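You operate a simulated robot arm through the tools that you are given. There is no shell and no other tool. Be economical: measure what you need, move in short steps, check, and stop when the job is done.

The job below is to be done with a simulated robot arm. You get a single attempt, and the scene is never put back.

## Task
Take one test shot in sport mode, then switch off and cap the lens.
Fine: the cap waits on the bookcase that bears the typewriter.

Only the result counts: the job must be done as asked and must still hold three seconds after the hand-in. Knocking over, shifting, dropping, spilling or breaking anything else fails it. Lids that push on must go on centred and level and be pressed home; caps that screw on are set level and turned clockwise until they are tight.

## Robot
A 6-joint arm with a two-finger parallel gripper, fixed in place. Base frame: the origin is at the foot of the arm, x ahead of it, y to its left, z up. Lengths are in cm, angles in rad, forces in N, time in s.
With the tool pointing down near the work surface it reaches from about 10 to 70 cm from the base axis. Its first joint turns from -2.897 to 2.897 rad. Payload 3.91 kg.
Tool frame: the origin (TCP) lies between the finger pads and is the grasp point; the fingertips stand 3 cm ahead of it; z points along the fingers, y is the line along which they close. Largest opening 11 cm; finger width 2, thickness 1; the body of the gripper, 4.8 by 11.2 cm, starts 5.5 cm behind the TCP.
Orientation is that of the tool frame in the base frame, as a unit quaternion [w, x, y, z]. With the fingers straight down and closing along the base's y, the tool's x points along the base's -x, its y along +y and its z along -z.

## Interface
- The arm moves only by the tool arm_command. Its argument "series" is a list of rows, each an object of numbers (a shift or turn left out is 0, a gripper value left out holds the last): "dx", "dy", "dz": the shift along the tool's x, y, z in cm; "ax", "ay", "az": the turn, a rotation vector about the tool's x, y, z in rad. In form: [{"dx": .., "dy": .., "dz": .., "ax": .., "ay": .., "az": ..}, ...]. A call has 1 to 8 rows; each row is the pose to reach, as a shift and turn from the pose commanded when the call began, along the tool's axes at that moment. "gripper" is the opening in per cent of the stroke, from 0 (shut) to 100 (fully open), set as the call begins (left out, the last holds). Each row takes 0.2 s and may step no farther than 5 cm and 0.15 rad from the row before; otherwise, or with a gripper value out of range, the whole call is refused. Where a pose cannot be reached the arm comes as near as it can. A force on the tool above 50 N (or 10 N above the force at the start of the call, whichever is more), or a blocked arm, ends the call early, and 0.2 s more pass. The fingers move at their own pace (about 4.5 cm/s each) and stop on an object; they squeeze with about 32 N. The grip force told is the motor's: it shows also when the fingers shut on nothing. Time passes only in rows, and 0.2 s behind the last, so rows that repeat a pose let the fingers close. The reply holds the time, the measured pose of the TCP, the force on the tool along the base axes, the opening and the grip force, in the units named above and with some noise.
- Cameras (640 x 400 px; columns grow to the right, rows downward): "scene" is fixed at [4.89, -65.01, 183.01]; the picture's right is [0.99, -0.12, 0.00], its down [-0.05, -0.44, -0.90] and it looks along [0.10, 0.89, -0.44] (base axes); focal length 360 px, centre (320, 200). "wrist" rides on the gripper at [7.1, 2.2, -10.7] in the tool frame; the picture's right is [-0.29, 0.96, 0.00], its down [-0.76, -0.23, -0.61] and it looks along [-0.58, -0.18, 0.79] (tool axes); focal length 243 px, centre (320, 200). There is no depth. A picture from a camera that has moved, and an enlarged one, comes with that camera's place and axes in the base frame and with its lens.
- camera(camera): a new picture of that camera. No time passes.
- lift_body(by): slides the trunk up (or, below 0, down) by that many cm; the arm rides with it, the base frame stays. It gives what a move gives, with no picture.
- enlarge(camera, box): a new picture of the part [left, top, right, bottom] of that camera's present view, enlarged. No time passes.
- finish_job(): hands the job in; it is judged then, once.

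Work in short steps. Places have to be worked out from the pictures, the camera data and where the tool is seen: move nearer, look again, correct. Check each grasp and each placing, and mend what went wrong. You have 120 turns and 84 pictures in all, those below and enlarged ones among them. Open the gripper and draw the arm clear of the work before you hand the job in, unless the task says otherwise; then end with one line.

The tools are called after "Call:" by a JSON object that holds its "name" and its "arguments". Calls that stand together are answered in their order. arm_command: Moves the arm, as the interface text tells. Its arguments: {"type":"object","properties":{"series":{"type":"array","items":{"type":"object","properties":{"dx":{"type":"number"},"dy":{"type":"number"},"dz":{"type":"number"},"ax":{"type":"number"},"ay":{"type":"number"},"az":{"type":"number"}}}},"gripper":{"type":"number"}},"required":["series"]} The other tools are called the same way: lift_body (by) slides the trunk up or down; camera (camera) takes a picture; enlarge (camera, box) takes an enlarged picture of a part of a camera's view; finish_job () hands the job in.

At the start:

```text
t: 0.0
ee_pos: [29.37, 22.0, 134.04]
tcp_rot: [0.0, 0.0, 1.0, 0.0]
wrist_force: [-0.3, 0.3, 0.3]
width: 11.01
grip_force: 0.0
trunk travel left (down, up): [-52.5, 6.5]
```

scene: 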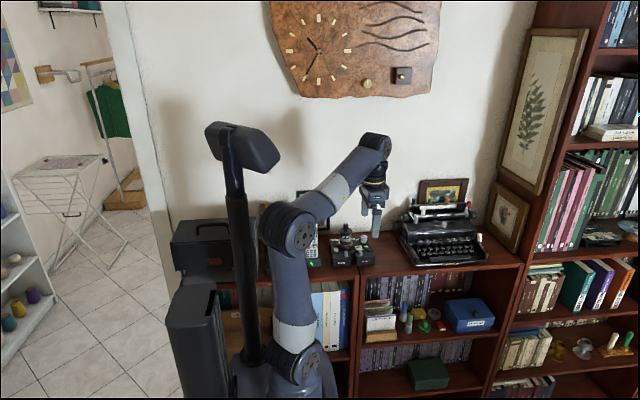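
wrist: 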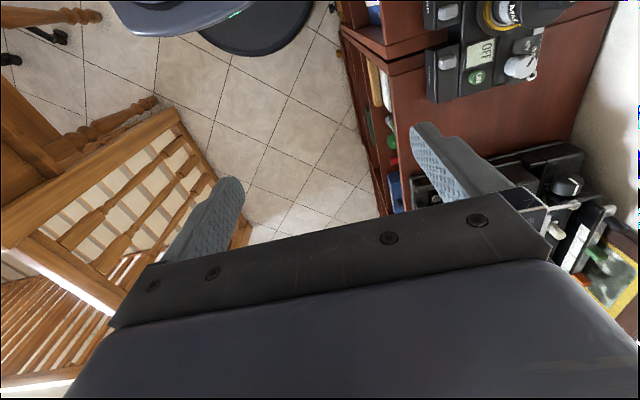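

The scene shows a camera-like device on the bookcase left of the typewriter. I enlarge that area to look closer.

Call:
{"name": "enlarge", "arguments": {"camera": "scene", "box": [260, 180, 400, 280]}}

Call:
{"name": "enlarge", "arguments": {"camera": "scene", "box": [350, 180, 530, 350]}}

Call:
{"name": "enlarge", "arguments": {"camera": "wrist", "box": [380, 0, 640, 160]}}

```text
4.00 times, centred on (330, 230) of scene
camera zoom: at [4.89, -65.01, 183.01], right [0.99, -0.12, 0.0], down [-0.05, -0.44, -0.9], along [0.1, 0.89, -0.44], focal length 1439 px, centre (280, 80)
```

zoom: 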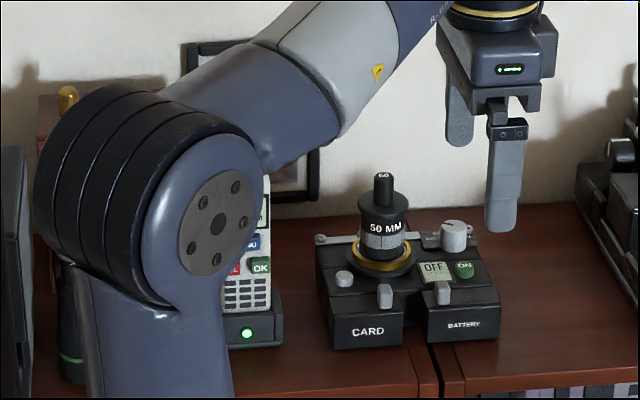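

```text
2.35 times, centred on (440, 265) of scene
camera zoom: at [4.89, -65.01, 183.01], right [0.99, -0.12, 0.0], down [-0.05, -0.44, -0.9], along [0.1, 0.89, -0.44], focal length 847 px, centre (38, 47)
```

zoom: 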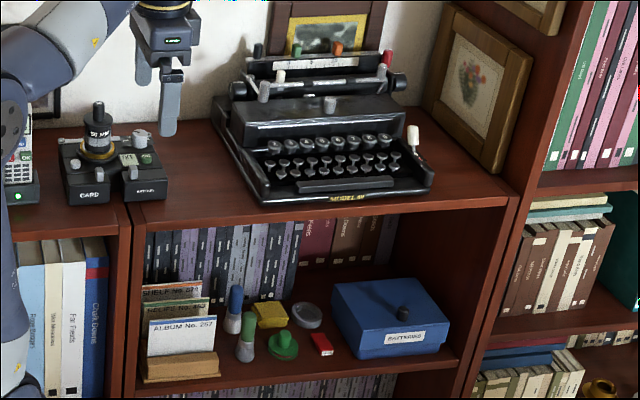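

```text
2.46 times, centred on (510, 80) of wrist
camera zoom: at [22.32, 24.14, 144.8], right [0.29, 0.96, 0.0], down [0.76, -0.23, 0.61], along [0.58, -0.18, -0.79], focal length 597 px, centre (-148, 495)
```

zoom: 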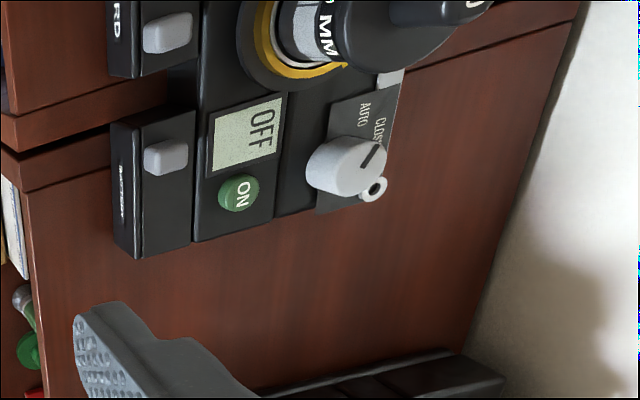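

The device is a camera lying on its back, lens up, with an ON button and mode dial. I zoom in further on it and on the lower shelf's small parts.

Call:
{"name": "enlarge", "arguments": {"camera": "scene", "box": [325, 218, 389, 268]}}

Call:
{"name": "enlarge", "arguments": {"camera": "scene", "box": [360, 290, 500, 390]}}

Call:
{"name": "enlarge", "arguments": {"camera": "scene", "box": [390, 170, 530, 280]}}

Call:
{"name": "enlarge", "arguments": {"camera": "wrist", "box": [420, 0, 560, 100]}}

```text
8.00 times, centred on (357, 243) of scene
camera zoom: at [4.89, -65.01, 183.01], right [0.99, -0.12, 0.0], down [-0.05, -0.44, -0.9], along [0.1, 0.89, -0.44], focal length 2878 px, centre (24, -144)
```

zoom: 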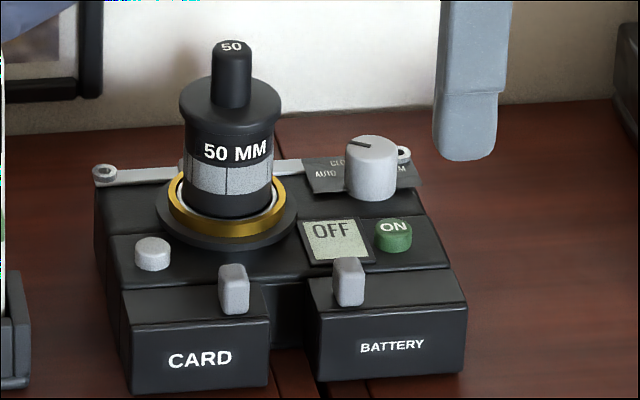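

```text
4.00 times, centred on (430, 340) of scene
camera zoom: at [4.89, -65.01, 183.01], right [0.99, -0.12, 0.0], down [-0.05, -0.44, -0.9], along [0.1, 0.89, -0.44], focal length 1439 px, centre (-120, -360)
```

zoom: 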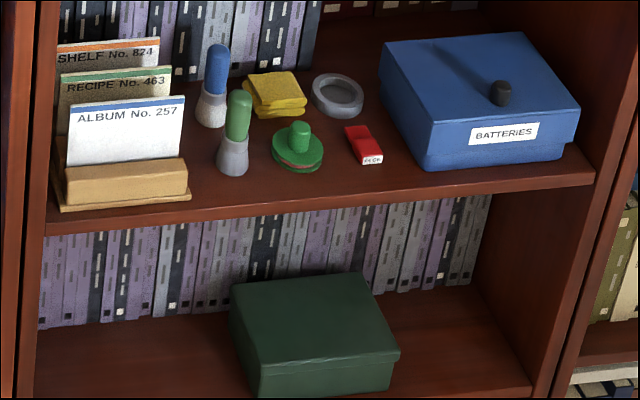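

```text
3.64 times, centred on (460, 225) of scene
camera zoom: at [4.89, -65.01, 183.01], right [0.99, -0.12, 0.0], down [-0.05, -0.44, -0.9], along [0.1, 0.89, -0.44], focal length 1308 px, centre (-189, 109)
```

zoom: 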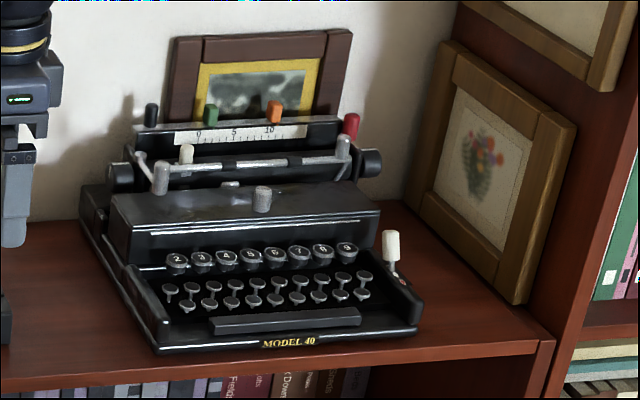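

```text
4.00 times, centred on (490, 50) of wrist
camera zoom: at [22.32, 24.14, 144.8], right [0.29, 0.96, 0.0], down [0.76, -0.23, 0.61], along [0.58, -0.18, -0.79], focal length 970 px, centre (-360, 800)
```

zoom: 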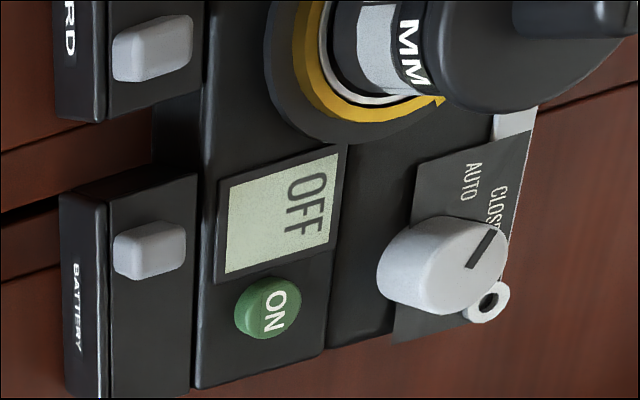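

The cap isn't obvious yet: a green knobbed disc and a grey round thing are candidates. I move the wrist camera above the device to look closely.

Call:
{"name": "arm_command", "arguments": {"series": [{"dx": 2, "dy": 3, "dz": -2}, {"dx": 4, "dy": 7, "dz": -2}, {"dx": 6, "dy": 10, "dz": -2}, {"dx": 8, "dy": 13, "dz": -2}, {"dx": 10, "dy": 15, "dz": -2}]}}

Call:
{"name": "camera", "arguments": {"camera": "wrist"}}

Call:
{"name": "camera", "arguments": {"camera": "scene"}}

```text
t: 1.2
ee_pos: [19.3, 36.83, 135.37]
tcp_rot: [0.001, 0.0, 1.0, 0.001]
wrist_force: [0.4, 0.0, 0.5]
width: 10.99
grip_force: 0.0
out of reach, approached as far as the arm can: row 4, 5
trunk travel left (down, up): [-52.5, 6.5]
```

```text
74 pictures are left
camera wrist: at [12.24, 39.13, 146.13], right [0.29, 0.96, 0.0], down [0.76, -0.23, 0.61], along [0.58, -0.17, -0.79], focal length 243 px, centre (320, 200)
```

wrist: 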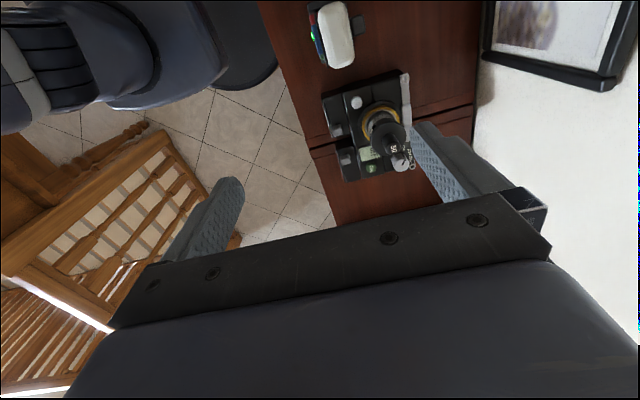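

```text
73 pictures are left
```

scene: 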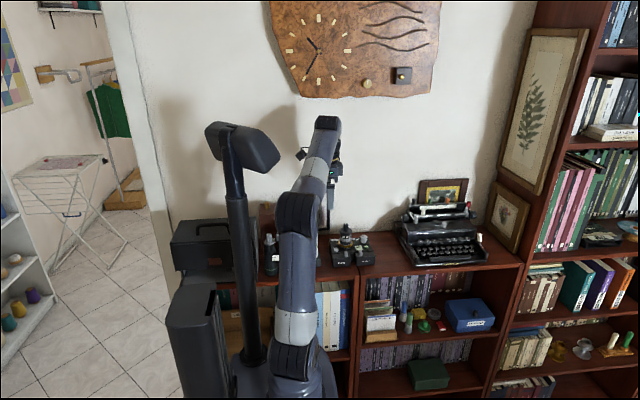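

The device is now in view between fingers. I zoom in on the device from here, and on the left items revealed.

Call:
{"name": "enlarge", "arguments": {"camera": "wrist", "box": [310, 60, 438, 190]}}

Call:
{"name": "enlarge", "arguments": {"camera": "scene", "box": [165, 190, 325, 290]}}

Call:
{"name": "enlarge", "arguments": {"camera": "scene", "box": [400, 300, 480, 350]}}

```text
3.08 times, centred on (374, 125) of wrist
camera zoom: at [12.24, 39.13, 146.13], right [0.29, 0.96, 0.0], down [0.76, -0.23, 0.61], along [0.58, -0.17, -0.79], focal length 746 px, centre (154, 431)
```

zoom: 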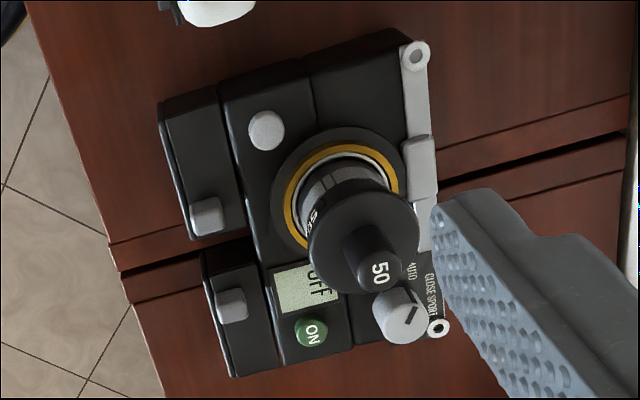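

```text
4.00 times, centred on (245, 240) of scene
camera zoom: at [4.89, -65.01, 183.01], right [0.99, -0.12, 0.0], down [-0.05, -0.44, -0.9], along [0.1, 0.89, -0.44], focal length 1439 px, centre (620, 40)
```

zoom: 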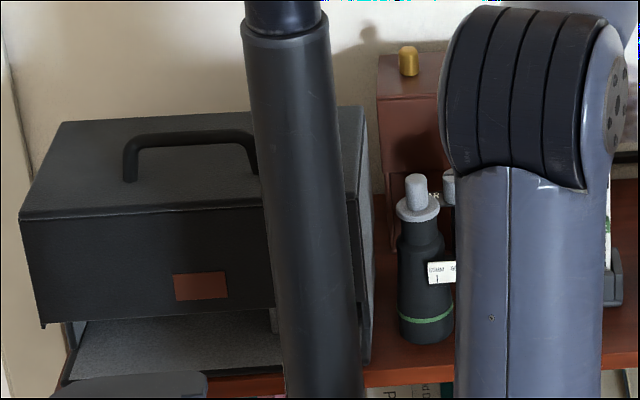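

```text
8.00 times, centred on (440, 325) of scene
camera zoom: at [4.89, -65.01, 183.01], right [0.99, -0.12, 0.0], down [-0.05, -0.44, -0.9], along [0.1, 0.89, -0.44], focal length 2878 px, centre (-640, -800)
```

zoom: 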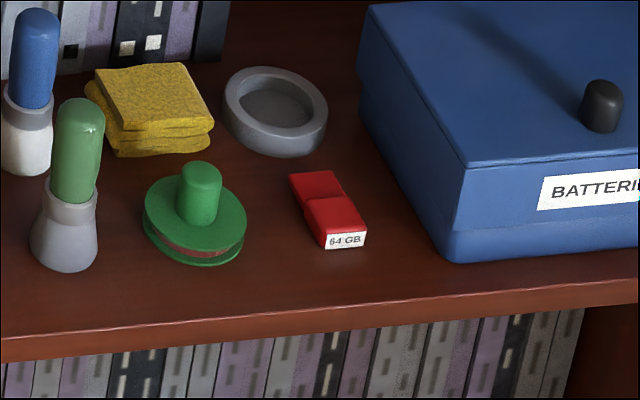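

There are a tagged cylinder, a brown box and a standing device on the left, hidden by the arm. I swing the arm to the right to uncover them.

Call:
{"name": "arm_command", "arguments": {"series": [{"dx": -3, "dy": -4}, {"dx": -6, "dy": -8}, {"dx": -9, "dy": -12}, {"dx": -12, "dy": -16}, {"dx": -15, "dy": -20}, {"dx": -18, "dy": -24}, {"dx": -21, "dy": -28}, {"dx": -24, "dy": -32}]}}

Call:
{"name": "enlarge", "arguments": {"camera": "scene", "box": [225, 190, 385, 290]}}

```text
t: 3.0
ee_pos: [43.39, 4.5, 135.68]
tcp_rot: [0.0, 0.0, 1.0, 0.0]
wrist_force: [0.1, -0.3, 0.5]
width: 11.0
grip_force: 0.1
trunk travel left (down, up): [-52.5, 6.5]
```

```text
4.00 times, centred on (305, 240) of scene
camera zoom: at [4.89, -65.01, 183.01], right [0.99, -0.12, 0.0], down [-0.05, -0.44, -0.9], along [0.1, 0.89, -0.44], focal length 1439 px, centre (380, 40)
```

zoom: 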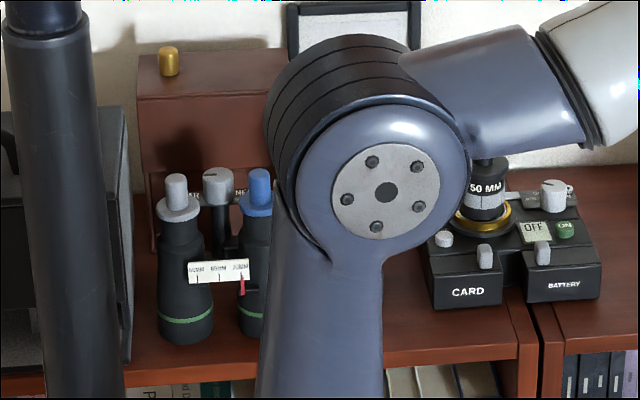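

Those are binoculars with caps (a different bookcase). I turn the wrist so its camera looks toward the bookcase and centre it on the camera.

Call:
{"name": "arm_command", "arguments": {"series": [{"dx": 1.6, "dy": 2, "az": -0.15}, {"dx": 3.2, "dy": 4, "az": -0.3}, {"dx": 4.8, "dy": 6, "az": -0.45}, {"dx": 6.4, "dy": 8, "az": -0.6}, {"dx": 8, "dy": 10, "az": -0.75}, {"dx": 9.6, "dy": 12, "az": -0.9}, {"dx": 11.2, "dy": 14, "az": -1.05}, {"dx": 12.8, "dy": 16, "az": -1.2}]}}

Call:
{"name": "arm_command", "arguments": {"series": [{"az": -0.15}, {"az": -0.3}, {"az": -0.37}]}}

Call:
{"name": "camera", "arguments": {"camera": "wrist"}}

```text
t: 4.8
ee_pos: [30.36, 20.89, 135.5]
tcp_rot: [0.0, -0.566, 0.825, 0.0]
wrist_force: [0.4, 0.5, -0.1]
width: 11.0
grip_force: 0.0
trunk travel left (down, up): [-52.5, 6.5]
```

```text
t: 5.6
ee_pos: [30.48, 20.84, 135.59]
tcp_rot: [0.0, 0.708, -0.706, 0.0]
wrist_force: [0.6, -0.1, -0.3]
width: 10.98
grip_force: 0.0
trunk travel left (down, up): [-52.5, 6.5]
```

```text
68 pictures are left
camera wrist: at [28.41, 13.75, 146.23], right [-0.96, 0.29, 0.0], down [0.23, 0.76, 0.61], along [0.18, 0.58, -0.79], focal length 243 px, centre (320, 200)
```

wrist: 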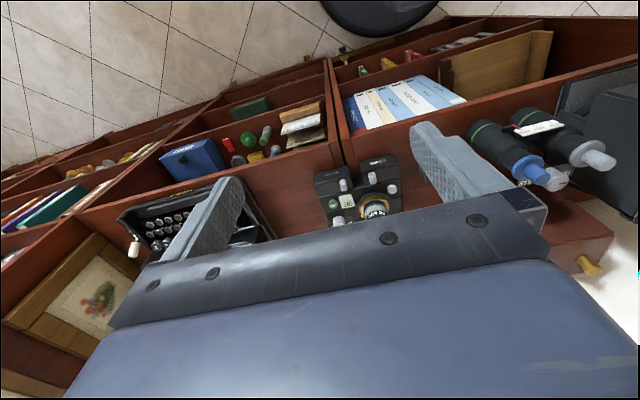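

Good overview. I zoom in on the camera, on the shelf items, and the bay under the binoculars.

Call:
{"name": "enlarge", "arguments": {"camera": "wrist", "box": [305, 148, 415, 228]}}

Call:
{"name": "enlarge", "arguments": {"camera": "wrist", "box": [150, 80, 330, 200]}}

```text
5.00 times, centred on (360, 188) of wrist
camera zoom: at [28.41, 13.75, 146.23], right [-0.96, 0.29, 0.0], down [0.23, 0.76, 0.61], along [0.18, 0.58, -0.79], focal length 1213 px, centre (120, 260)
```

zoom: 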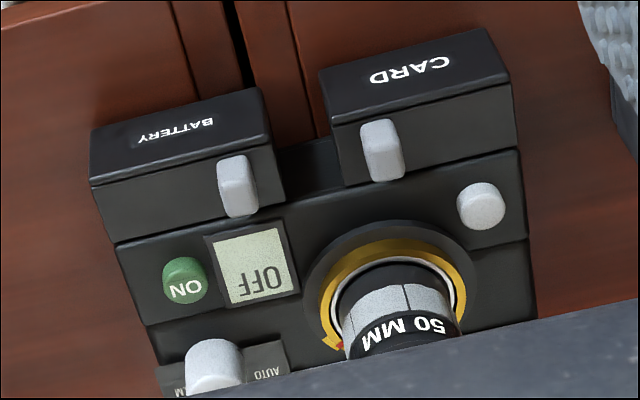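

```text
3.33 times, centred on (240, 140) of wrist
camera zoom: at [28.41, 13.75, 146.23], right [-0.96, 0.29, 0.0], down [0.23, 0.76, 0.61], along [0.18, 0.58, -0.79], focal length 809 px, centre (587, 400)
```

zoom: 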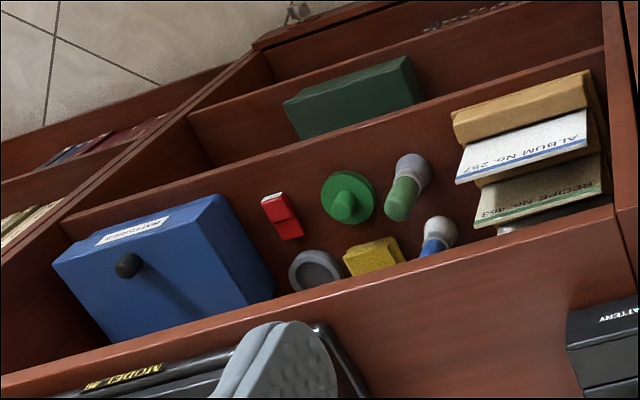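

I zoom the scene camera hard on the lens and on the caps/dish to compare.

Call:
{"name": "enlarge", "arguments": {"camera": "scene", "box": [338, 220, 382, 248]}}

Call:
{"name": "enlarge", "arguments": {"camera": "scene", "box": [412, 305, 452, 335]}}

```text
14.29 times, centred on (360, 234) of scene
camera zoom: at [4.89, -65.01, 183.01], right [0.99, -0.12, 0.0], down [-0.05, -0.44, -0.9], along [0.1, 0.89, -0.44], focal length 5140 px, centre (-251, -286)
```

zoom: 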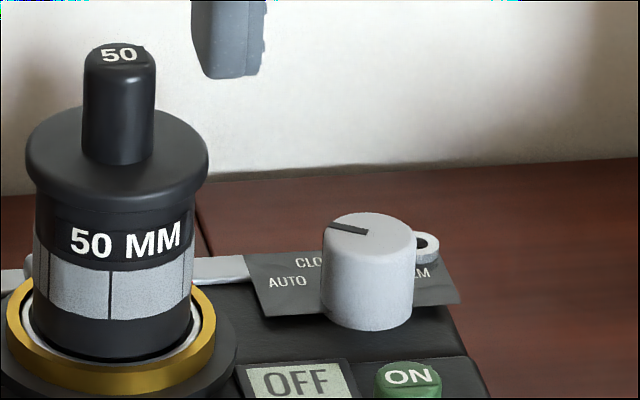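

```text
13.33 times, centred on (432, 320) of scene
camera zoom: at [4.89, -65.01, 183.01], right [0.99, -0.12, 0.0], down [-0.05, -0.44, -0.9], along [0.1, 0.89, -0.44], focal length 4797 px, centre (-1173, -1400)
```

zoom: 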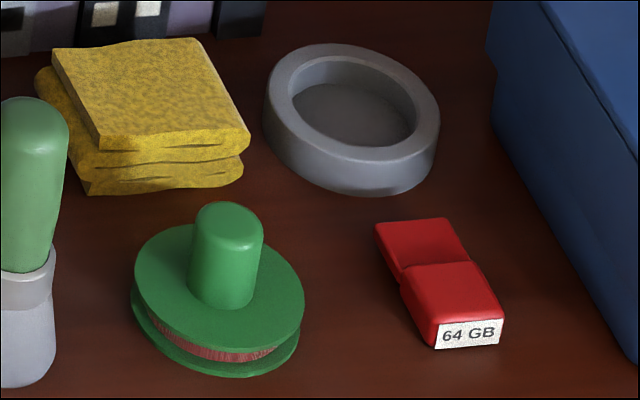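

The cap is not identified for sure: the green disc looks like a ribbon spool, the grey one a dish, and the lens carries a knobbed "50" piece. I look at the rest of the bookcase before doing anything.

Call:
{"name": "arm_command", "arguments": {"series": [{"dx": 1, "dy": -4}, {"dx": 2, "dy": -8}, {"dx": 2, "dy": -12}, {"dx": 2, "dy": -16}]}}

Call:
{"name": "camera", "arguments": {"camera": "wrist"}}

Call:
{"name": "enlarge", "arguments": {"camera": "scene", "box": [225, 190, 385, 290]}}

Call:
{"name": "enlarge", "arguments": {"camera": "scene", "box": [350, 330, 510, 400]}}

```text
t: 6.6
ee_pos: [46.12, 18.62, 133.86]
tcp_rot: [-0.002, 0.707, -0.707, 0.0]
wrist_force: [0.9, -0.6, 0.0]
width: 10.97
grip_force: 0.1
out of reach, approached as far as the arm can: row 3, 4
trunk travel left (down, up): [-52.5, 6.5]
```

```text
63 pictures are left
camera wrist: at [44.11, 11.6, 144.68], right [-0.96, 0.29, 0.0], down [0.23, 0.76, 0.61], along [0.18, 0.58, -0.79], focal length 243 px, centre (320, 200)
```

wrist: 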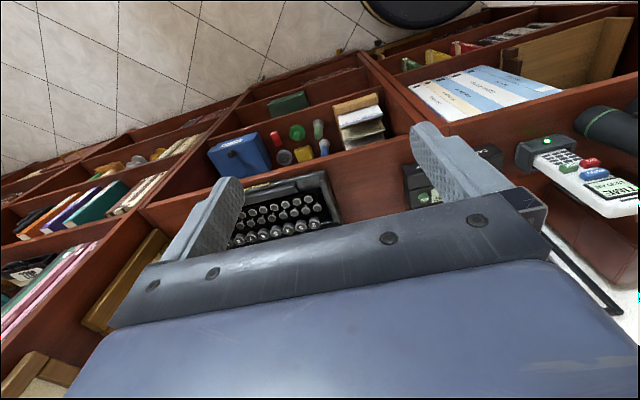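

```text
4.00 times, centred on (305, 240) of scene
camera zoom: at [4.89, -65.01, 183.01], right [0.99, -0.12, 0.0], down [-0.05, -0.44, -0.9], along [0.1, 0.89, -0.44], focal length 1439 px, centre (380, 40)
```

zoom: 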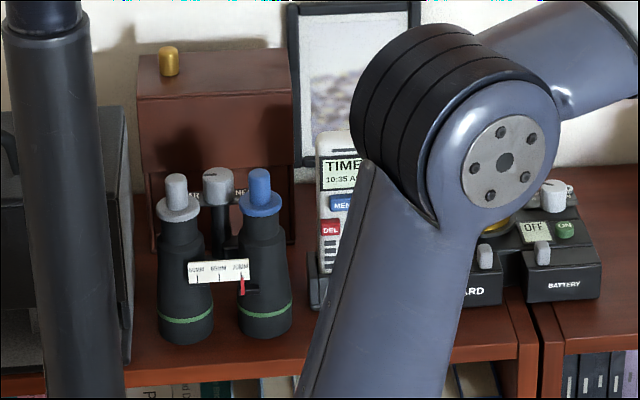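

```text
4.00 times, centred on (430, 365) of scene
camera zoom: at [4.89, -65.01, 183.01], right [0.99, -0.12, 0.0], down [-0.05, -0.44, -0.9], along [0.1, 0.89, -0.44], focal length 1439 px, centre (-120, -460)
```

zoom: 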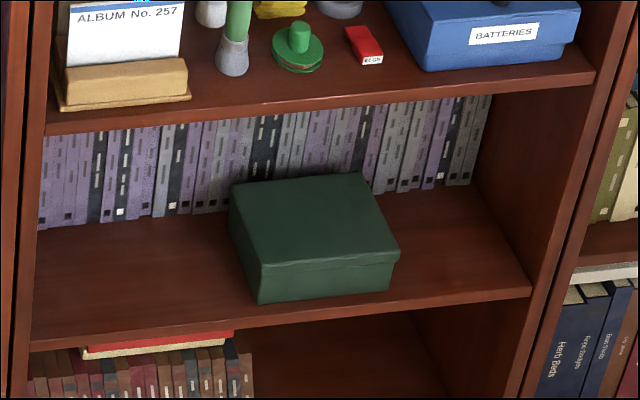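

I zoom in on the shelf items, and on the area at upper right of this view.

Call:
{"name": "enlarge", "arguments": {"camera": "wrist", "box": [200, 90, 400, 190]}}

Call:
{"name": "enlarge", "arguments": {"camera": "wrist", "box": [370, 10, 630, 120]}}

```text
3.20 times, centred on (300, 140) of wrist
camera zoom: at [44.11, 11.6, 144.68], right [-0.96, 0.29, 0.0], down [0.23, 0.76, 0.61], along [0.18, 0.58, -0.79], focal length 776 px, centre (384, 392)
```

zoom: 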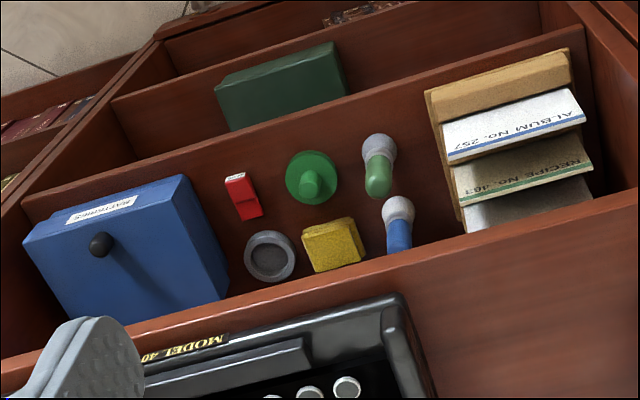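

```text
2.46 times, centred on (500, 65) of wrist
camera zoom: at [44.11, 11.6, 144.68], right [-0.96, 0.29, 0.0], down [0.23, 0.76, 0.61], along [0.18, 0.58, -0.79], focal length 597 px, centre (-123, 532)
```

zoom: 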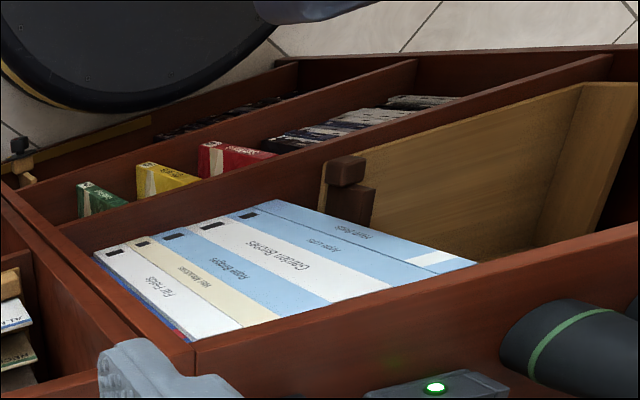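

Looking closely, the knobbed disc marked "50" overhangs the "50 MM" barrel like a push-on cap; I'll verify up close. I lower the trunk to gain reach over the bookcase top.

Call:
{"name": "lift_body", "arguments": {"by": -12}}

Call:
{"name": "arm_command", "arguments": {"series": [{"dy": 4, "dz": -4}, {"dy": 8, "dz": -8}, {"dy": 12, "dz": -12}, {"dy": 15, "dx": -3, "dz": -13}, {"dy": 15, "dx": -7, "dz": -13}, {"dy": 15, "dx": -11, "dz": -13}]}}

Call:
{"name": "camera", "arguments": {"camera": "wrist"}}

```text
t: 8.1
ee_pos: [46.18, 18.54, 122.01]
tcp_rot: [0.001, -0.707, 0.707, -0.001]
wrist_force: [-0.5, 0.7, 0.0]
width: 11.0
grip_force: 0.1
trunk travel left (down, up): [-40.5, 18.5]
```

```text
refused: row 1 steps farther than a row can; nothing moved
```

```text
58 pictures are left
camera wrist: at [43.99, 11.61, 132.72], right [-0.96, 0.29, 0.0], down [0.23, 0.76, 0.61], along [0.18, 0.58, -0.79], focal length 243 px, centre (320, 200)
```

wrist: 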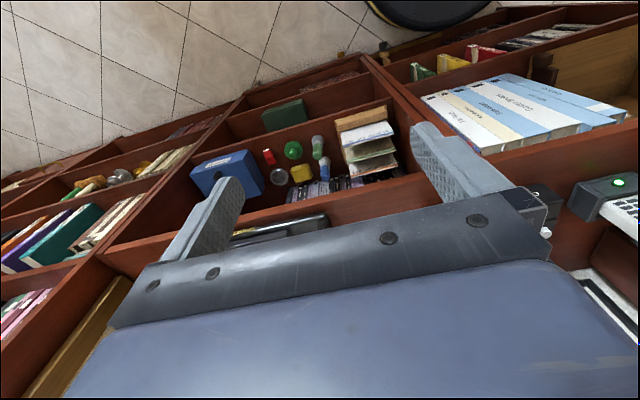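

Row steps were too long; I repeat with shorter ones, rising and moving over toward the camera.

Call:
{"name": "arm_command", "arguments": {"series": [{"dy": 3, "dz": -3}, {"dy": 6, "dz": -6}, {"dy": 9, "dz": -9}, {"dy": 12, "dz": -12}, {"dy": 15, "dx": -3, "dz": -13}, {"dy": 15, "dx": -7, "dz": -13}, {"dy": 15, "dx": -11, "dz": -13}]}}

Call:
{"name": "camera", "arguments": {"camera": "wrist"}}

```text
t: 9.7
ee_pos: [30.37, 28.94, 124.3]
tcp_rot: [-0.009, 0.707, -0.707, 0.0]
wrist_force: [-0.3, 0.0, -0.1]
width: 10.99
grip_force: 0.0
out of reach, approached as far as the arm can: row 1, 2, 3, 4, 5, 6, 7
trunk travel left (down, up): [-40.5, 18.5]
```

```text
57 pictures are left
camera wrist: at [28.09, 21.81, 134.81], right [-0.96, 0.29, -0.01], down [0.22, 0.75, 0.62], along [0.19, 0.59, -0.78], focal length 243 px, centre (320, 200)
```

wrist: 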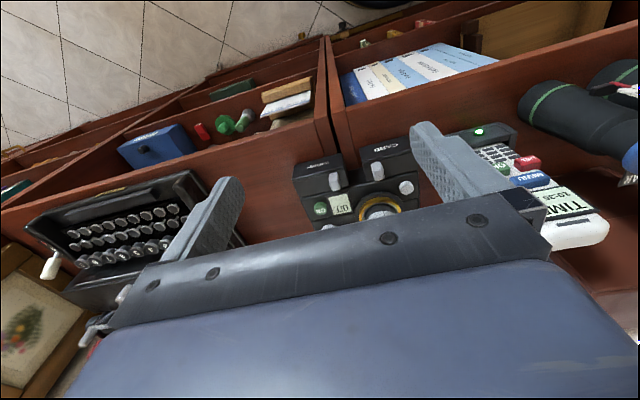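

Reach shrinks with height relative to the trunk, so I should raise the trunk instead. I raise it fully.

Call:
{"name": "lift_body", "arguments": {"by": 18}}

Call:
{"name": "arm_command", "arguments": {"series": [{"dz": 1}, {"dz": 2}]}}

```text
t: 11.7
ee_pos: [30.34, 28.82, 142.2]
tcp_rot: [-0.009, 0.707, -0.707, 0.001]
wrist_force: [0.3, -0.5, 0.3]
width: 10.99
grip_force: 0.1
trunk travel left (down, up): [-58.5, 0.5]
```

```text
t: 12.3
ee_pos: [30.35, 29.0, 140.25]
tcp_rot: [0.012, -0.707, 0.707, 0.0]
wrist_force: [-0.2, -0.1, 0.2]
width: 10.99
grip_force: 0.0
trunk travel left (down, up): [-58.5, 0.5]
```

I descend and move forward a bit for a close view of the lens and dial (fingertips stay above z≈124, lens top is about 119).

Call:
{"name": "arm_command", "arguments": {"series": [{"dx": -1.5, "dz": 3}, {"dx": -3, "dz": 6}, {"dx": -4.5, "dz": 9}, {"dx": -6, "dz": 11.5}]}}

Call:
{"name": "camera", "arguments": {"camera": "wrist"}}

```text
t: 13.3
ee_pos: [30.67, 35.14, 128.79]
tcp_rot: [0.01, -0.707, 0.707, 0.0]
wrist_force: [-0.5, 0.1, -0.4]
width: 11.0
grip_force: 0.1
trunk travel left (down, up): [-58.5, 0.5]
```

```text
56 pictures are left
camera wrist: at [28.26, 27.96, 139.42], right [-0.96, 0.29, -0.01], down [0.22, 0.75, 0.62], along [0.19, 0.59, -0.78], focal length 243 px, centre (320, 200)
```

wrist: 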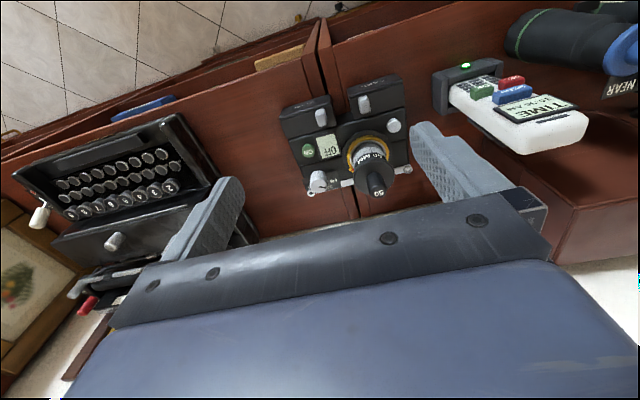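

Nice view. I zoom in on the lens, dial and body.

Call:
{"name": "enlarge", "arguments": {"camera": "wrist", "box": [270, 65, 430, 205]}}

Call:
{"name": "enlarge", "arguments": {"camera": "wrist", "box": [295, 160, 345, 200]}}

```text
2.86 times, centred on (350, 135) of wrist
camera zoom: at [28.26, 27.96, 139.42], right [-0.96, 0.29, -0.01], down [0.22, 0.75, 0.62], along [0.19, 0.59, -0.78], focal length 693 px, centre (234, 386)
```

zoom: 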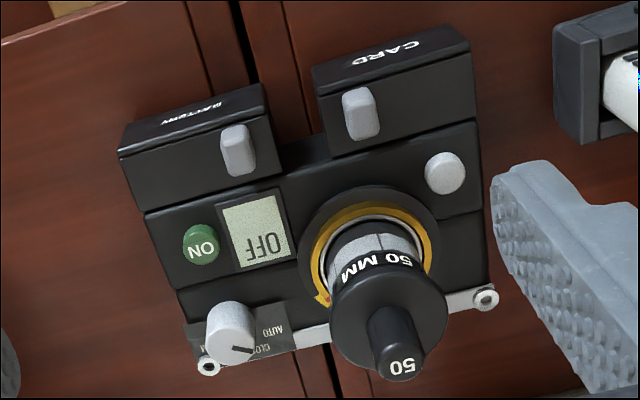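

```text
10.00 times, centred on (320, 180) of wrist
camera zoom: at [28.26, 27.96, 139.42], right [-0.96, 0.29, -0.01], down [0.22, 0.75, 0.62], along [0.19, 0.59, -0.78], focal length 2426 px, centre (320, 400)
```

zoom: 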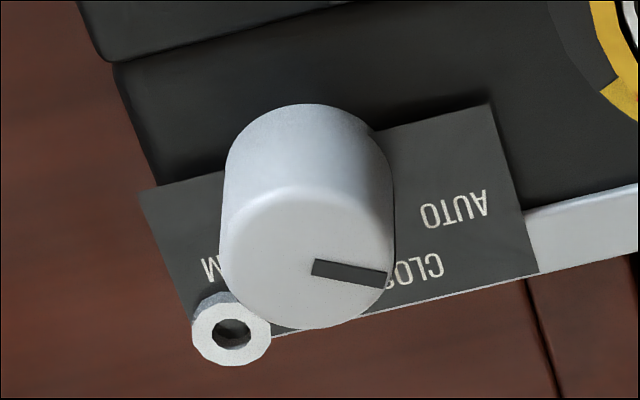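

Estimates by triangulation: ON button ≈ (34.4, 41.7, 110.3), shutter ≈ (23.2, 41.3, 110.4), dial top ≈ (34.0, 45.2, 112.7) pointing at AUTO, "50" knob top ≈ (27.0, 44.2, 119.1). The caps on the binoculars have the same disc+knob shape, so the "50" piece is very likely the lens cap; I move above it to test.

Call:
{"name": "arm_command", "arguments": {"series": [{"dx": -2.5, "dy": 1, "dz": 0, "ax": -0.014, "ay": 0.014}, {"dx": -5, "dy": 2, "dz": 1, "ax": -0.014, "ay": 0.014}, {"dx": -7.5, "dy": 3, "dz": 2, "ax": -0.014, "ay": 0.014}, {"dx": -9.06, "dy": 3.67, "dz": 3.5, "ax": -0.014, "ay": 0.014}], "gripper": 50}}

Call:
{"name": "camera", "arguments": {"camera": "wrist"}}

Call:
{"name": "enlarge", "arguments": {"camera": "scene", "box": [310, 190, 406, 260]}}

```text
t: 14.3
ee_pos: [27.08, 44.2, 125.27]
tcp_rot: [0.0, -0.706, 0.708, -0.001]
wrist_force: [0.4, 0.3, 1.0]
width: 5.49
grip_force: 0.0
trunk travel left (down, up): [-58.5, 0.5]
```

```text
53 pictures are left
camera wrist: at [24.84, 37.17, 136.02], right [-0.96, 0.29, 0.0], down [0.23, 0.76, 0.61], along [0.18, 0.58, -0.79], focal length 243 px, centre (320, 200)
```

wrist: 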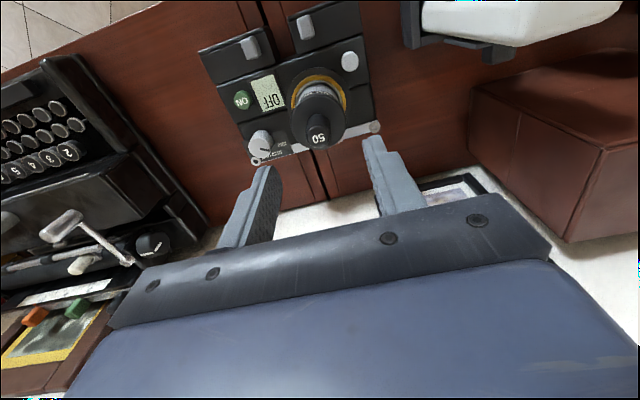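

```text
5.71 times, centred on (358, 225) of scene
camera zoom: at [4.89, -65.01, 183.01], right [0.99, -0.12, 0.0], down [-0.05, -0.44, -0.9], along [0.1, 0.89, -0.44], focal length 2056 px, centre (103, 57)
```

zoom: 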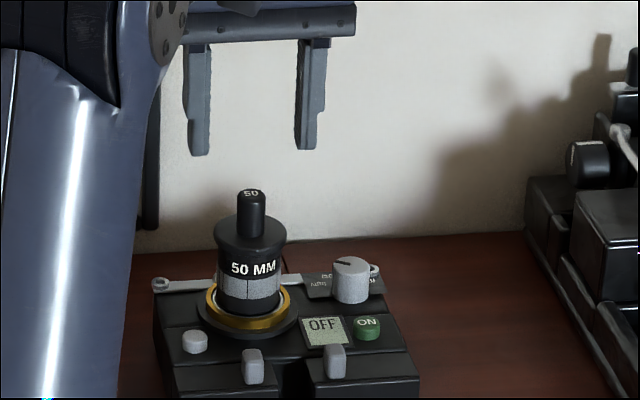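

Knob measured at (27.15, 44.04), aligned with the fingers. I descend so the tips straddle the knob and then close.

Call:
{"name": "arm_command", "arguments": {"series": [{"dx": 0.1, "dz": 2}, {"dx": 0.1, "dz": 4}, {"dx": 0.1, "dz": 5.3}]}}

Call:
{"name": "arm_command", "arguments": {"series": [{}, {}, {}, {}, {}], "gripper": 0}}

Call:
{"name": "enlarge", "arguments": {"camera": "scene", "box": [310, 190, 406, 260]}}

```text
t: 15.1
ee_pos: [26.92, 43.98, 120.08]
tcp_rot: [0.0, -0.707, 0.707, 0.0]
wrist_force: [0.2, -0.1, 0.1]
width: 5.5
grip_force: 0.0
trunk travel left (down, up): [-58.5, 0.5]
```

```text
t: 16.3
ee_pos: [27.0, 43.99, 119.95]
tcp_rot: [0.001, -0.707, 0.707, -0.001]
wrist_force: [0.6, 0.2, -0.1]
width: 1.42
grip_force: 32.1
trunk travel left (down, up): [-58.5, 0.5]
```

```text
5.71 times, centred on (358, 225) of scene
camera zoom: at [4.89, -65.01, 183.01], right [0.99, -0.12, 0.0], down [-0.05, -0.44, -0.9], along [0.1, 0.89, -0.44], focal length 2056 px, centre (103, 57)
```

zoom: 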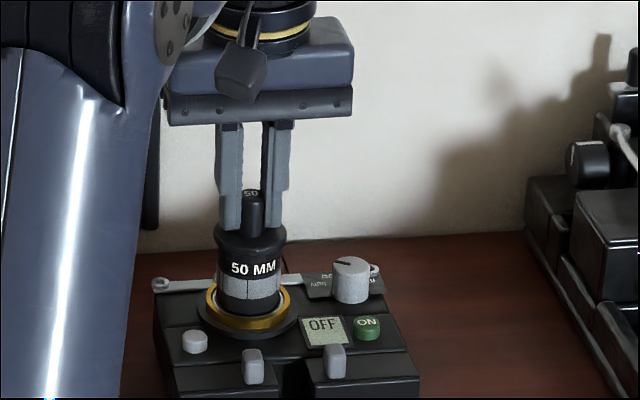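

Knob gripped (1.42 cm). I pull up gently in small steps, watching the force.

Call:
{"name": "arm_command", "arguments": {"series": [{"dz": -0.15}, {"dz": -0.3}, {"dz": -0.5}]}}

Call:
{"name": "enlarge", "arguments": {"camera": "scene", "box": [338, 216, 382, 248]}}

```text
t: 17.1
ee_pos: [26.94, 44.14, 120.53]
tcp_rot: [-0.001, 0.708, -0.707, 0.001]
wrist_force: [0.7, -0.3, 0.4]
width: 1.39
grip_force: 31.9
trunk travel left (down, up): [-58.5, 0.5]
```

```text
12.50 times, centred on (360, 232) of scene
camera zoom: at [4.89, -65.01, 183.01], right [0.99, -0.12, 0.0], down [-0.05, -0.44, -0.9], along [0.1, 0.89, -0.44], focal length 4497 px, centre (-180, -200)
```

zoom: 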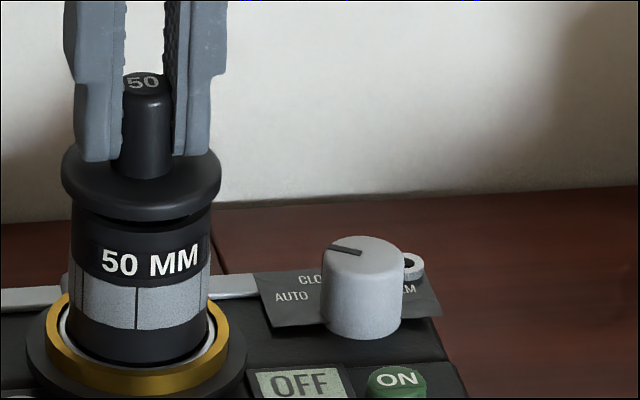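

A gap opened under the "50" disc: it is the cap, and it comes off with no force. Seated grasp was at TCP (27.0, 44.0, 119.95). I lift it and carry it to a free spot at (42, 43) on the typewriter's bookcase.

Call:
{"name": "arm_command", "arguments": {"series": [{"dz": -1.5}, {"dz": -3.5}, {"dz": -4.5, "dy": -3}, {"dz": -4.5, "dy": -7, "dx": 1}, {"dz": -4.5, "dy": -11, "dx": 1}, {"dz": -4.5, "dy": -15, "dx": 1}]}}

Call:
{"name": "camera", "arguments": {"camera": "wrist"}}

Call:
{"name": "enlarge", "arguments": {"camera": "scene", "box": [320, 185, 432, 265]}}

```text
t: 18.5
ee_pos: [42.2, 43.02, 125.2]
tcp_rot: [0.0, -0.707, 0.708, 0.0]
wrist_force: [-0.7, -0.2, -0.8]
width: 1.38
grip_force: 31.9
trunk travel left (down, up): [-58.5, 0.5]
```

```text
49 pictures are left
camera wrist: at [40.04, 35.9, 135.91], right [-0.96, 0.29, 0.0], down [0.23, 0.76, 0.61], along [0.18, 0.58, -0.79], focal length 243 px, centre (320, 200)
```

wrist: 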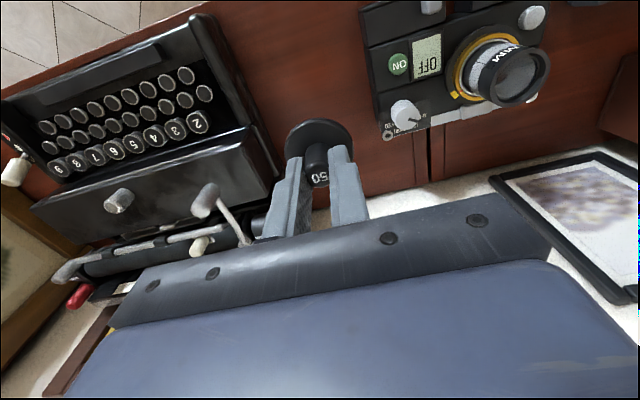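

```text
5.00 times, centred on (376, 225) of scene
camera zoom: at [4.89, -65.01, 183.01], right [0.99, -0.12, 0.0], down [-0.05, -0.44, -0.9], along [0.1, 0.89, -0.44], focal length 1799 px, centre (40, 75)
```

zoom: 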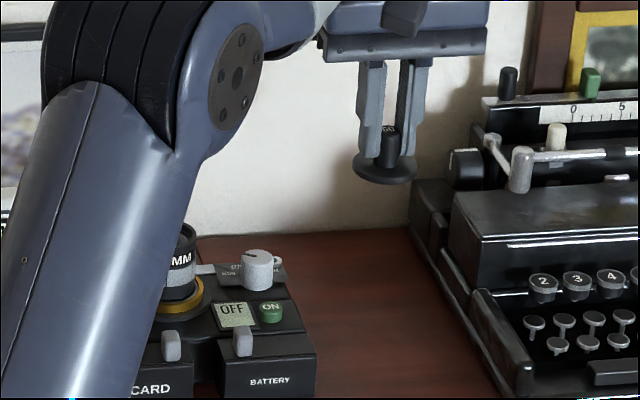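

The glass is now exposed. The spot is clear of the typewriter; I lower the cap toward the surface.

Call:
{"name": "arm_command", "arguments": {"series": [{"dz": 4}, {"dz": 8}, {"dz": 11}, {"dz": 12.5}, {"dz": 13.2}]}}

Call:
{"name": "enlarge", "arguments": {"camera": "scene", "box": [340, 200, 436, 260]}}

```text
t: 19.7
ee_pos: [41.94, 42.98, 111.86]
tcp_rot: [0.0, -0.707, 0.707, 0.0]
wrist_force: [-0.5, -0.1, -0.1]
width: 1.37
grip_force: 31.9
trunk travel left (down, up): [-58.5, 0.5]
```

```text
6.67 times, centred on (388, 230) of scene
camera zoom: at [4.89, -65.01, 183.01], right [0.99, -0.12, 0.0], down [-0.05, -0.44, -0.9], along [0.1, 0.89, -0.44], focal length 2399 px, centre (-133, 0)
```

zoom: 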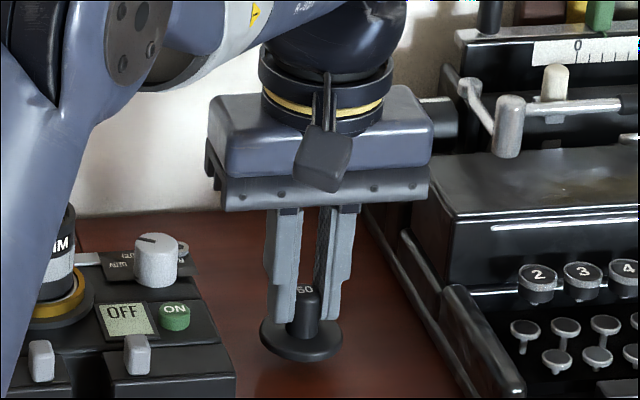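

Still a little above the surface; I lower in small steps until contact.

Call:
{"name": "arm_command", "arguments": {"series": [{"dz": 0.3}, {"dz": 0.5}, {"dz": 0.7}, {"dz": 0.85}, {"dz": 1.0}, {"dz": 1.15}, {"dz": 1.3}]}}

```text
t: 21.3
ee_pos: [42.02, 42.96, 110.57]
tcp_rot: [-0.001, -0.707, 0.707, 0.001]
wrist_force: [-0.4, -0.3, 0.0]
width: 1.38
grip_force: 31.9
trunk travel left (down, up): [-58.5, 0.5]
```

Call:
{"name": "arm_command", "arguments": {"series": [{"dz": 0.12}, {"dz": 0.24}, {"dz": 0.36}, {"dz": 0.48}, {"dz": 0.6}]}}

Call:
{"name": "enlarge", "arguments": {"camera": "scene", "box": [370, 236, 402, 256]}}

```text
t: 22.5
ee_pos: [42.07, 43.03, 110.13]
tcp_rot: [0.002, -0.706, 0.708, 0.0]
wrist_force: [4.2, 2.3, 24.3]
width: 1.39
grip_force: 32.3
trunk travel left (down, up): [-58.5, 0.5]
```

```text
16.00 times, centred on (386, 246) of scene
camera zoom: at [4.89, -65.01, 183.01], right [0.99, -0.12, 0.0], down [-0.05, -0.44, -0.9], along [0.1, 0.89, -0.44], focal length 5757 px, centre (-736, -536)
```

zoom: 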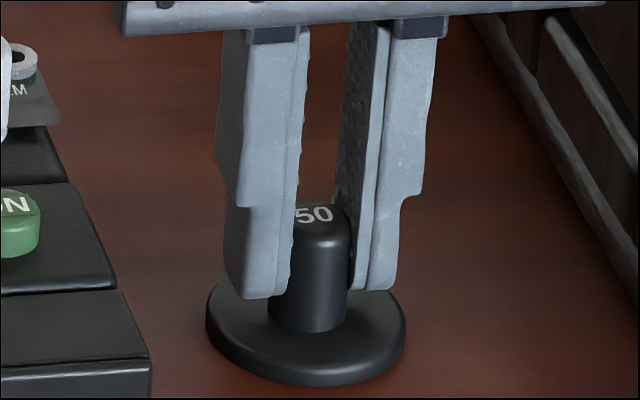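

The cap rests on the surface (24 N of contact at z≈110.13). I ease off, open to 35 % and rise.

Call:
{"name": "arm_command", "arguments": {"series": [{"dz": -0.3}, {"dz": -0.3}]}}

Call:
{"name": "arm_command", "arguments": {"series": [{}, {}, {}], "gripper": 35}}

Call:
{"name": "arm_command", "arguments": {"series": [{"dz": -2}, {"dz": -5}, {"dz": -9}, {"dz": -12}]}}

Call:
{"name": "enlarge", "arguments": {"camera": "scene", "box": [340, 220, 420, 270]}}

```text
t: 23.1
ee_pos: [41.93, 43.07, 110.09]
tcp_rot: [0.002, 0.707, -0.707, 0.0]
wrist_force: [-0.1, 0.0, 1.4]
width: 1.37
grip_force: 32.1
trunk travel left (down, up): [-58.5, 0.5]
```

```text
t: 23.9
ee_pos: [42.0, 43.02, 110.32]
tcp_rot: [0.0, -0.706, 0.708, 0.0]
wrist_force: [-0.4, 0.2, -0.4]
width: 3.88
grip_force: 0.1
trunk travel left (down, up): [-58.5, 0.5]
```

```text
t: 24.9
ee_pos: [41.79, 42.84, 122.22]
tcp_rot: [0.001, -0.707, 0.707, 0.0]
wrist_force: [0.4, -0.1, 0.2]
width: 3.86
grip_force: 0.1
trunk travel left (down, up): [-58.5, 0.5]
```

```text
8.00 times, centred on (380, 245) of scene
camera zoom: at [4.89, -65.01, 183.01], right [0.99, -0.12, 0.0], down [-0.05, -0.44, -0.9], along [0.1, 0.89, -0.44], focal length 2878 px, centre (-160, -160)
```

zoom: 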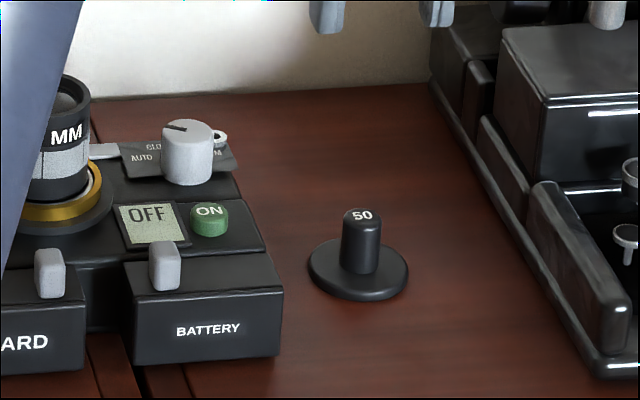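

The cap stands level at about (42, 43). Now I move, fingers shut, above the ON button.

Call:
{"name": "arm_command", "arguments": {"series": [{"dx": 0.5, "dy": 3.5}, {"dx": 1.15, "dy": 7.4}, {"dx": 1.15, "dy": 7.4, "dz": 3.5}, {"dx": 1.15, "dy": 7.4, "dz": 5.5}], "gripper": 0}}

Call:
{"name": "camera", "arguments": {"camera": "wrist"}}

Call:
{"name": "enlarge", "arguments": {"camera": "scene", "box": [330, 215, 410, 265]}}

```text
t: 25.9
ee_pos: [34.53, 41.97, 116.77]
tcp_rot: [0.0, -0.707, 0.708, 0.0]
wrist_force: [0.0, -0.7, 0.7]
width: 0.0
grip_force: 32.1
trunk travel left (down, up): [-58.5, 0.5]
```

```text
44 pictures are left
camera wrist: at [32.38, 34.9, 127.52], right [-0.96, 0.29, 0.0], down [0.23, 0.76, 0.61], along [0.18, 0.58, -0.79], focal length 243 px, centre (320, 200)
```

wrist: 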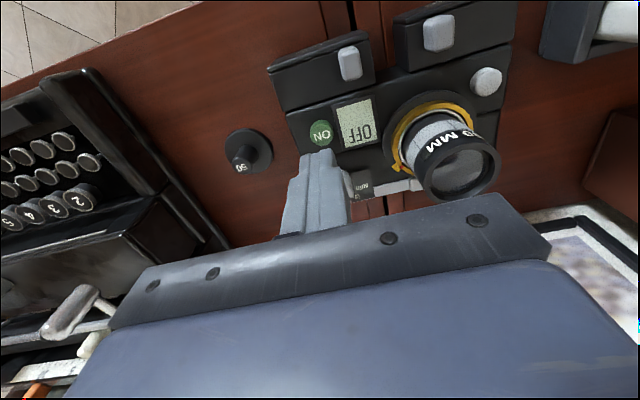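

```text
8.00 times, centred on (370, 240) of scene
camera zoom: at [4.89, -65.01, 183.01], right [0.99, -0.12, 0.0], down [-0.05, -0.44, -0.9], along [0.1, 0.89, -0.44], focal length 2878 px, centre (-80, -120)
```

zoom: 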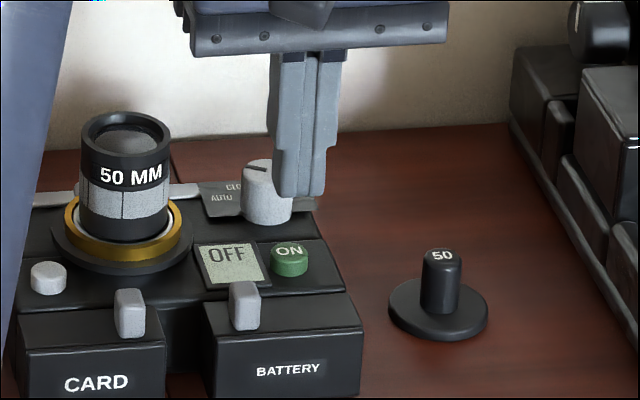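

ON button re-measured at (34.4, 41.5, ~110.3). I align and lower in fine steps, watching the force.

Call:
{"name": "arm_command", "arguments": {"series": [{"dx": 0.4, "dy": 0.1, "dz": 1.5}, {"dx": 0.4, "dy": 0.1, "dz": 2.6}, {"dx": 0.4, "dy": 0.1, "dz": 2.9}, {"dx": 0.4, "dy": 0.1, "dz": 3.1}, {"dx": 0.4, "dy": 0.1, "dz": 3.3}]}}

Call:
{"name": "enlarge", "arguments": {"camera": "scene", "box": [346, 230, 378, 255]}}

```text
t: 27.1
ee_pos: [34.47, 41.51, 113.53]
tcp_rot: [-0.001, 0.707, -0.707, 0.001]
wrist_force: [-0.7, 0.5, 3.6]
width: 0.01
grip_force: 31.9
trunk travel left (down, up): [-58.5, 0.5]
```

```text
16.00 times, centred on (362, 242) of scene
camera zoom: at [4.89, -65.01, 183.01], right [0.99, -0.12, 0.0], down [-0.05, -0.44, -0.9], along [0.1, 0.89, -0.44], focal length 5757 px, centre (-352, -480)
```

zoom: 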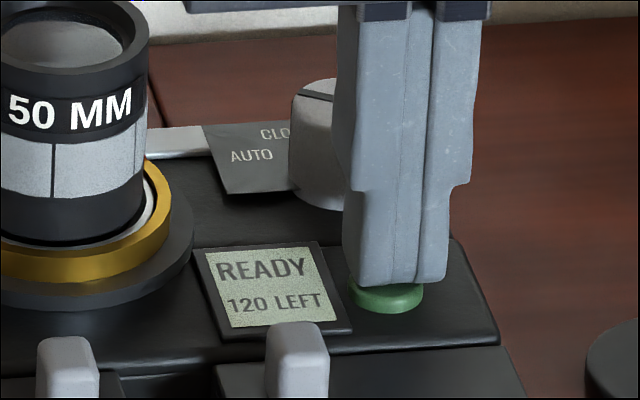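

READY, 120 LEFT: the camera is on. I lift off and step aside to measure the dial precisely.

Call:
{"name": "arm_command", "arguments": {"series": [{"dz": -3}, {"dz": -6}, {"dz": -9}, {"dz": -9, "dx": 4}]}}

Call:
{"name": "enlarge", "arguments": {"camera": "wrist", "box": [260, 60, 420, 200]}}

Call:
{"name": "enlarge", "arguments": {"camera": "scene", "box": [346, 225, 386, 255]}}

```text
t: 28.1
ee_pos: [34.38, 37.49, 122.58]
tcp_rot: [-0.001, 0.707, -0.707, 0.001]
wrist_force: [0.1, -0.3, 0.7]
width: 0.01
grip_force: 32.3
trunk travel left (down, up): [-58.5, 0.5]
```

```text
2.86 times, centred on (340, 130) of wrist
camera zoom: at [32.3, 30.54, 133.28], right [-0.96, 0.29, 0.0], down [0.23, 0.76, 0.61], along [0.18, 0.58, -0.79], focal length 693 px, centre (263, 400)
```

zoom: 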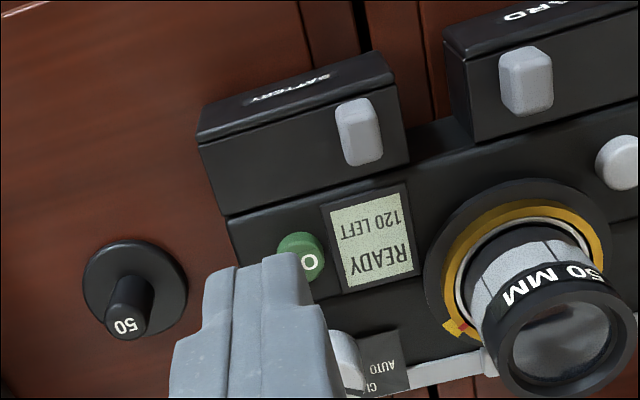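

```text
13.33 times, centred on (366, 240) of scene
camera zoom: at [4.89, -65.01, 183.01], right [0.99, -0.12, 0.0], down [-0.05, -0.44, -0.9], along [0.1, 0.89, -0.44], focal length 4797 px, centre (-293, -333)
```

zoom: 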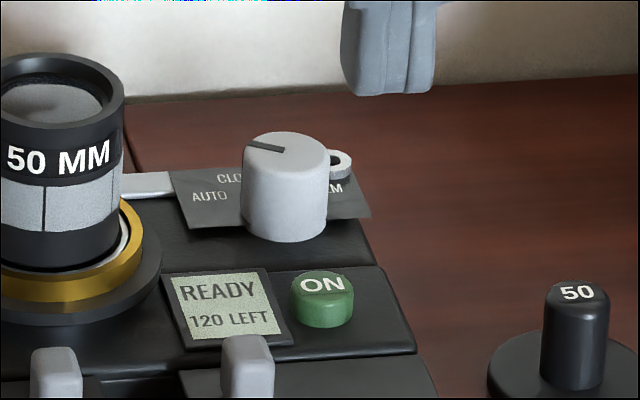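

The fingers hide the dial; I sidestep to see it clearly.

Call:
{"name": "arm_command", "arguments": {"series": [{"dy": 3}, {"dy": 6}]}}

Call:
{"name": "enlarge", "arguments": {"camera": "wrist", "box": [200, 60, 320, 220]}}

```text
t: 28.7
ee_pos: [28.44, 37.38, 122.48]
tcp_rot: [0.001, -0.706, 0.708, -0.001]
wrist_force: [0.3, 0.2, 0.5]
width: 0.0
grip_force: 32.2
trunk travel left (down, up): [-58.5, 0.5]
```

```text
2.50 times, centred on (260, 140) of wrist
camera zoom: at [26.28, 30.46, 133.22], right [-0.96, 0.29, 0.0], down [0.23, 0.76, 0.61], along [0.18, 0.58, -0.79], focal length 606 px, centre (470, 350)
```

zoom: 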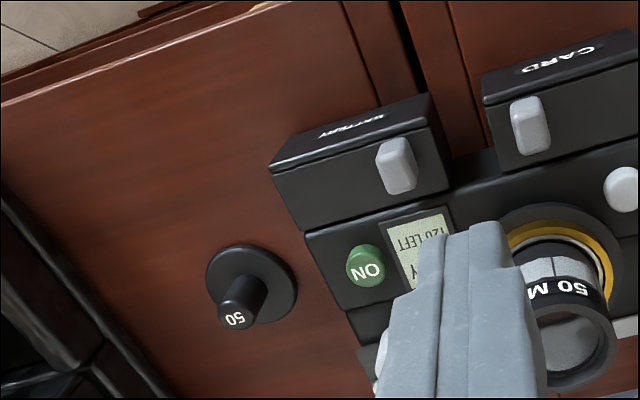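

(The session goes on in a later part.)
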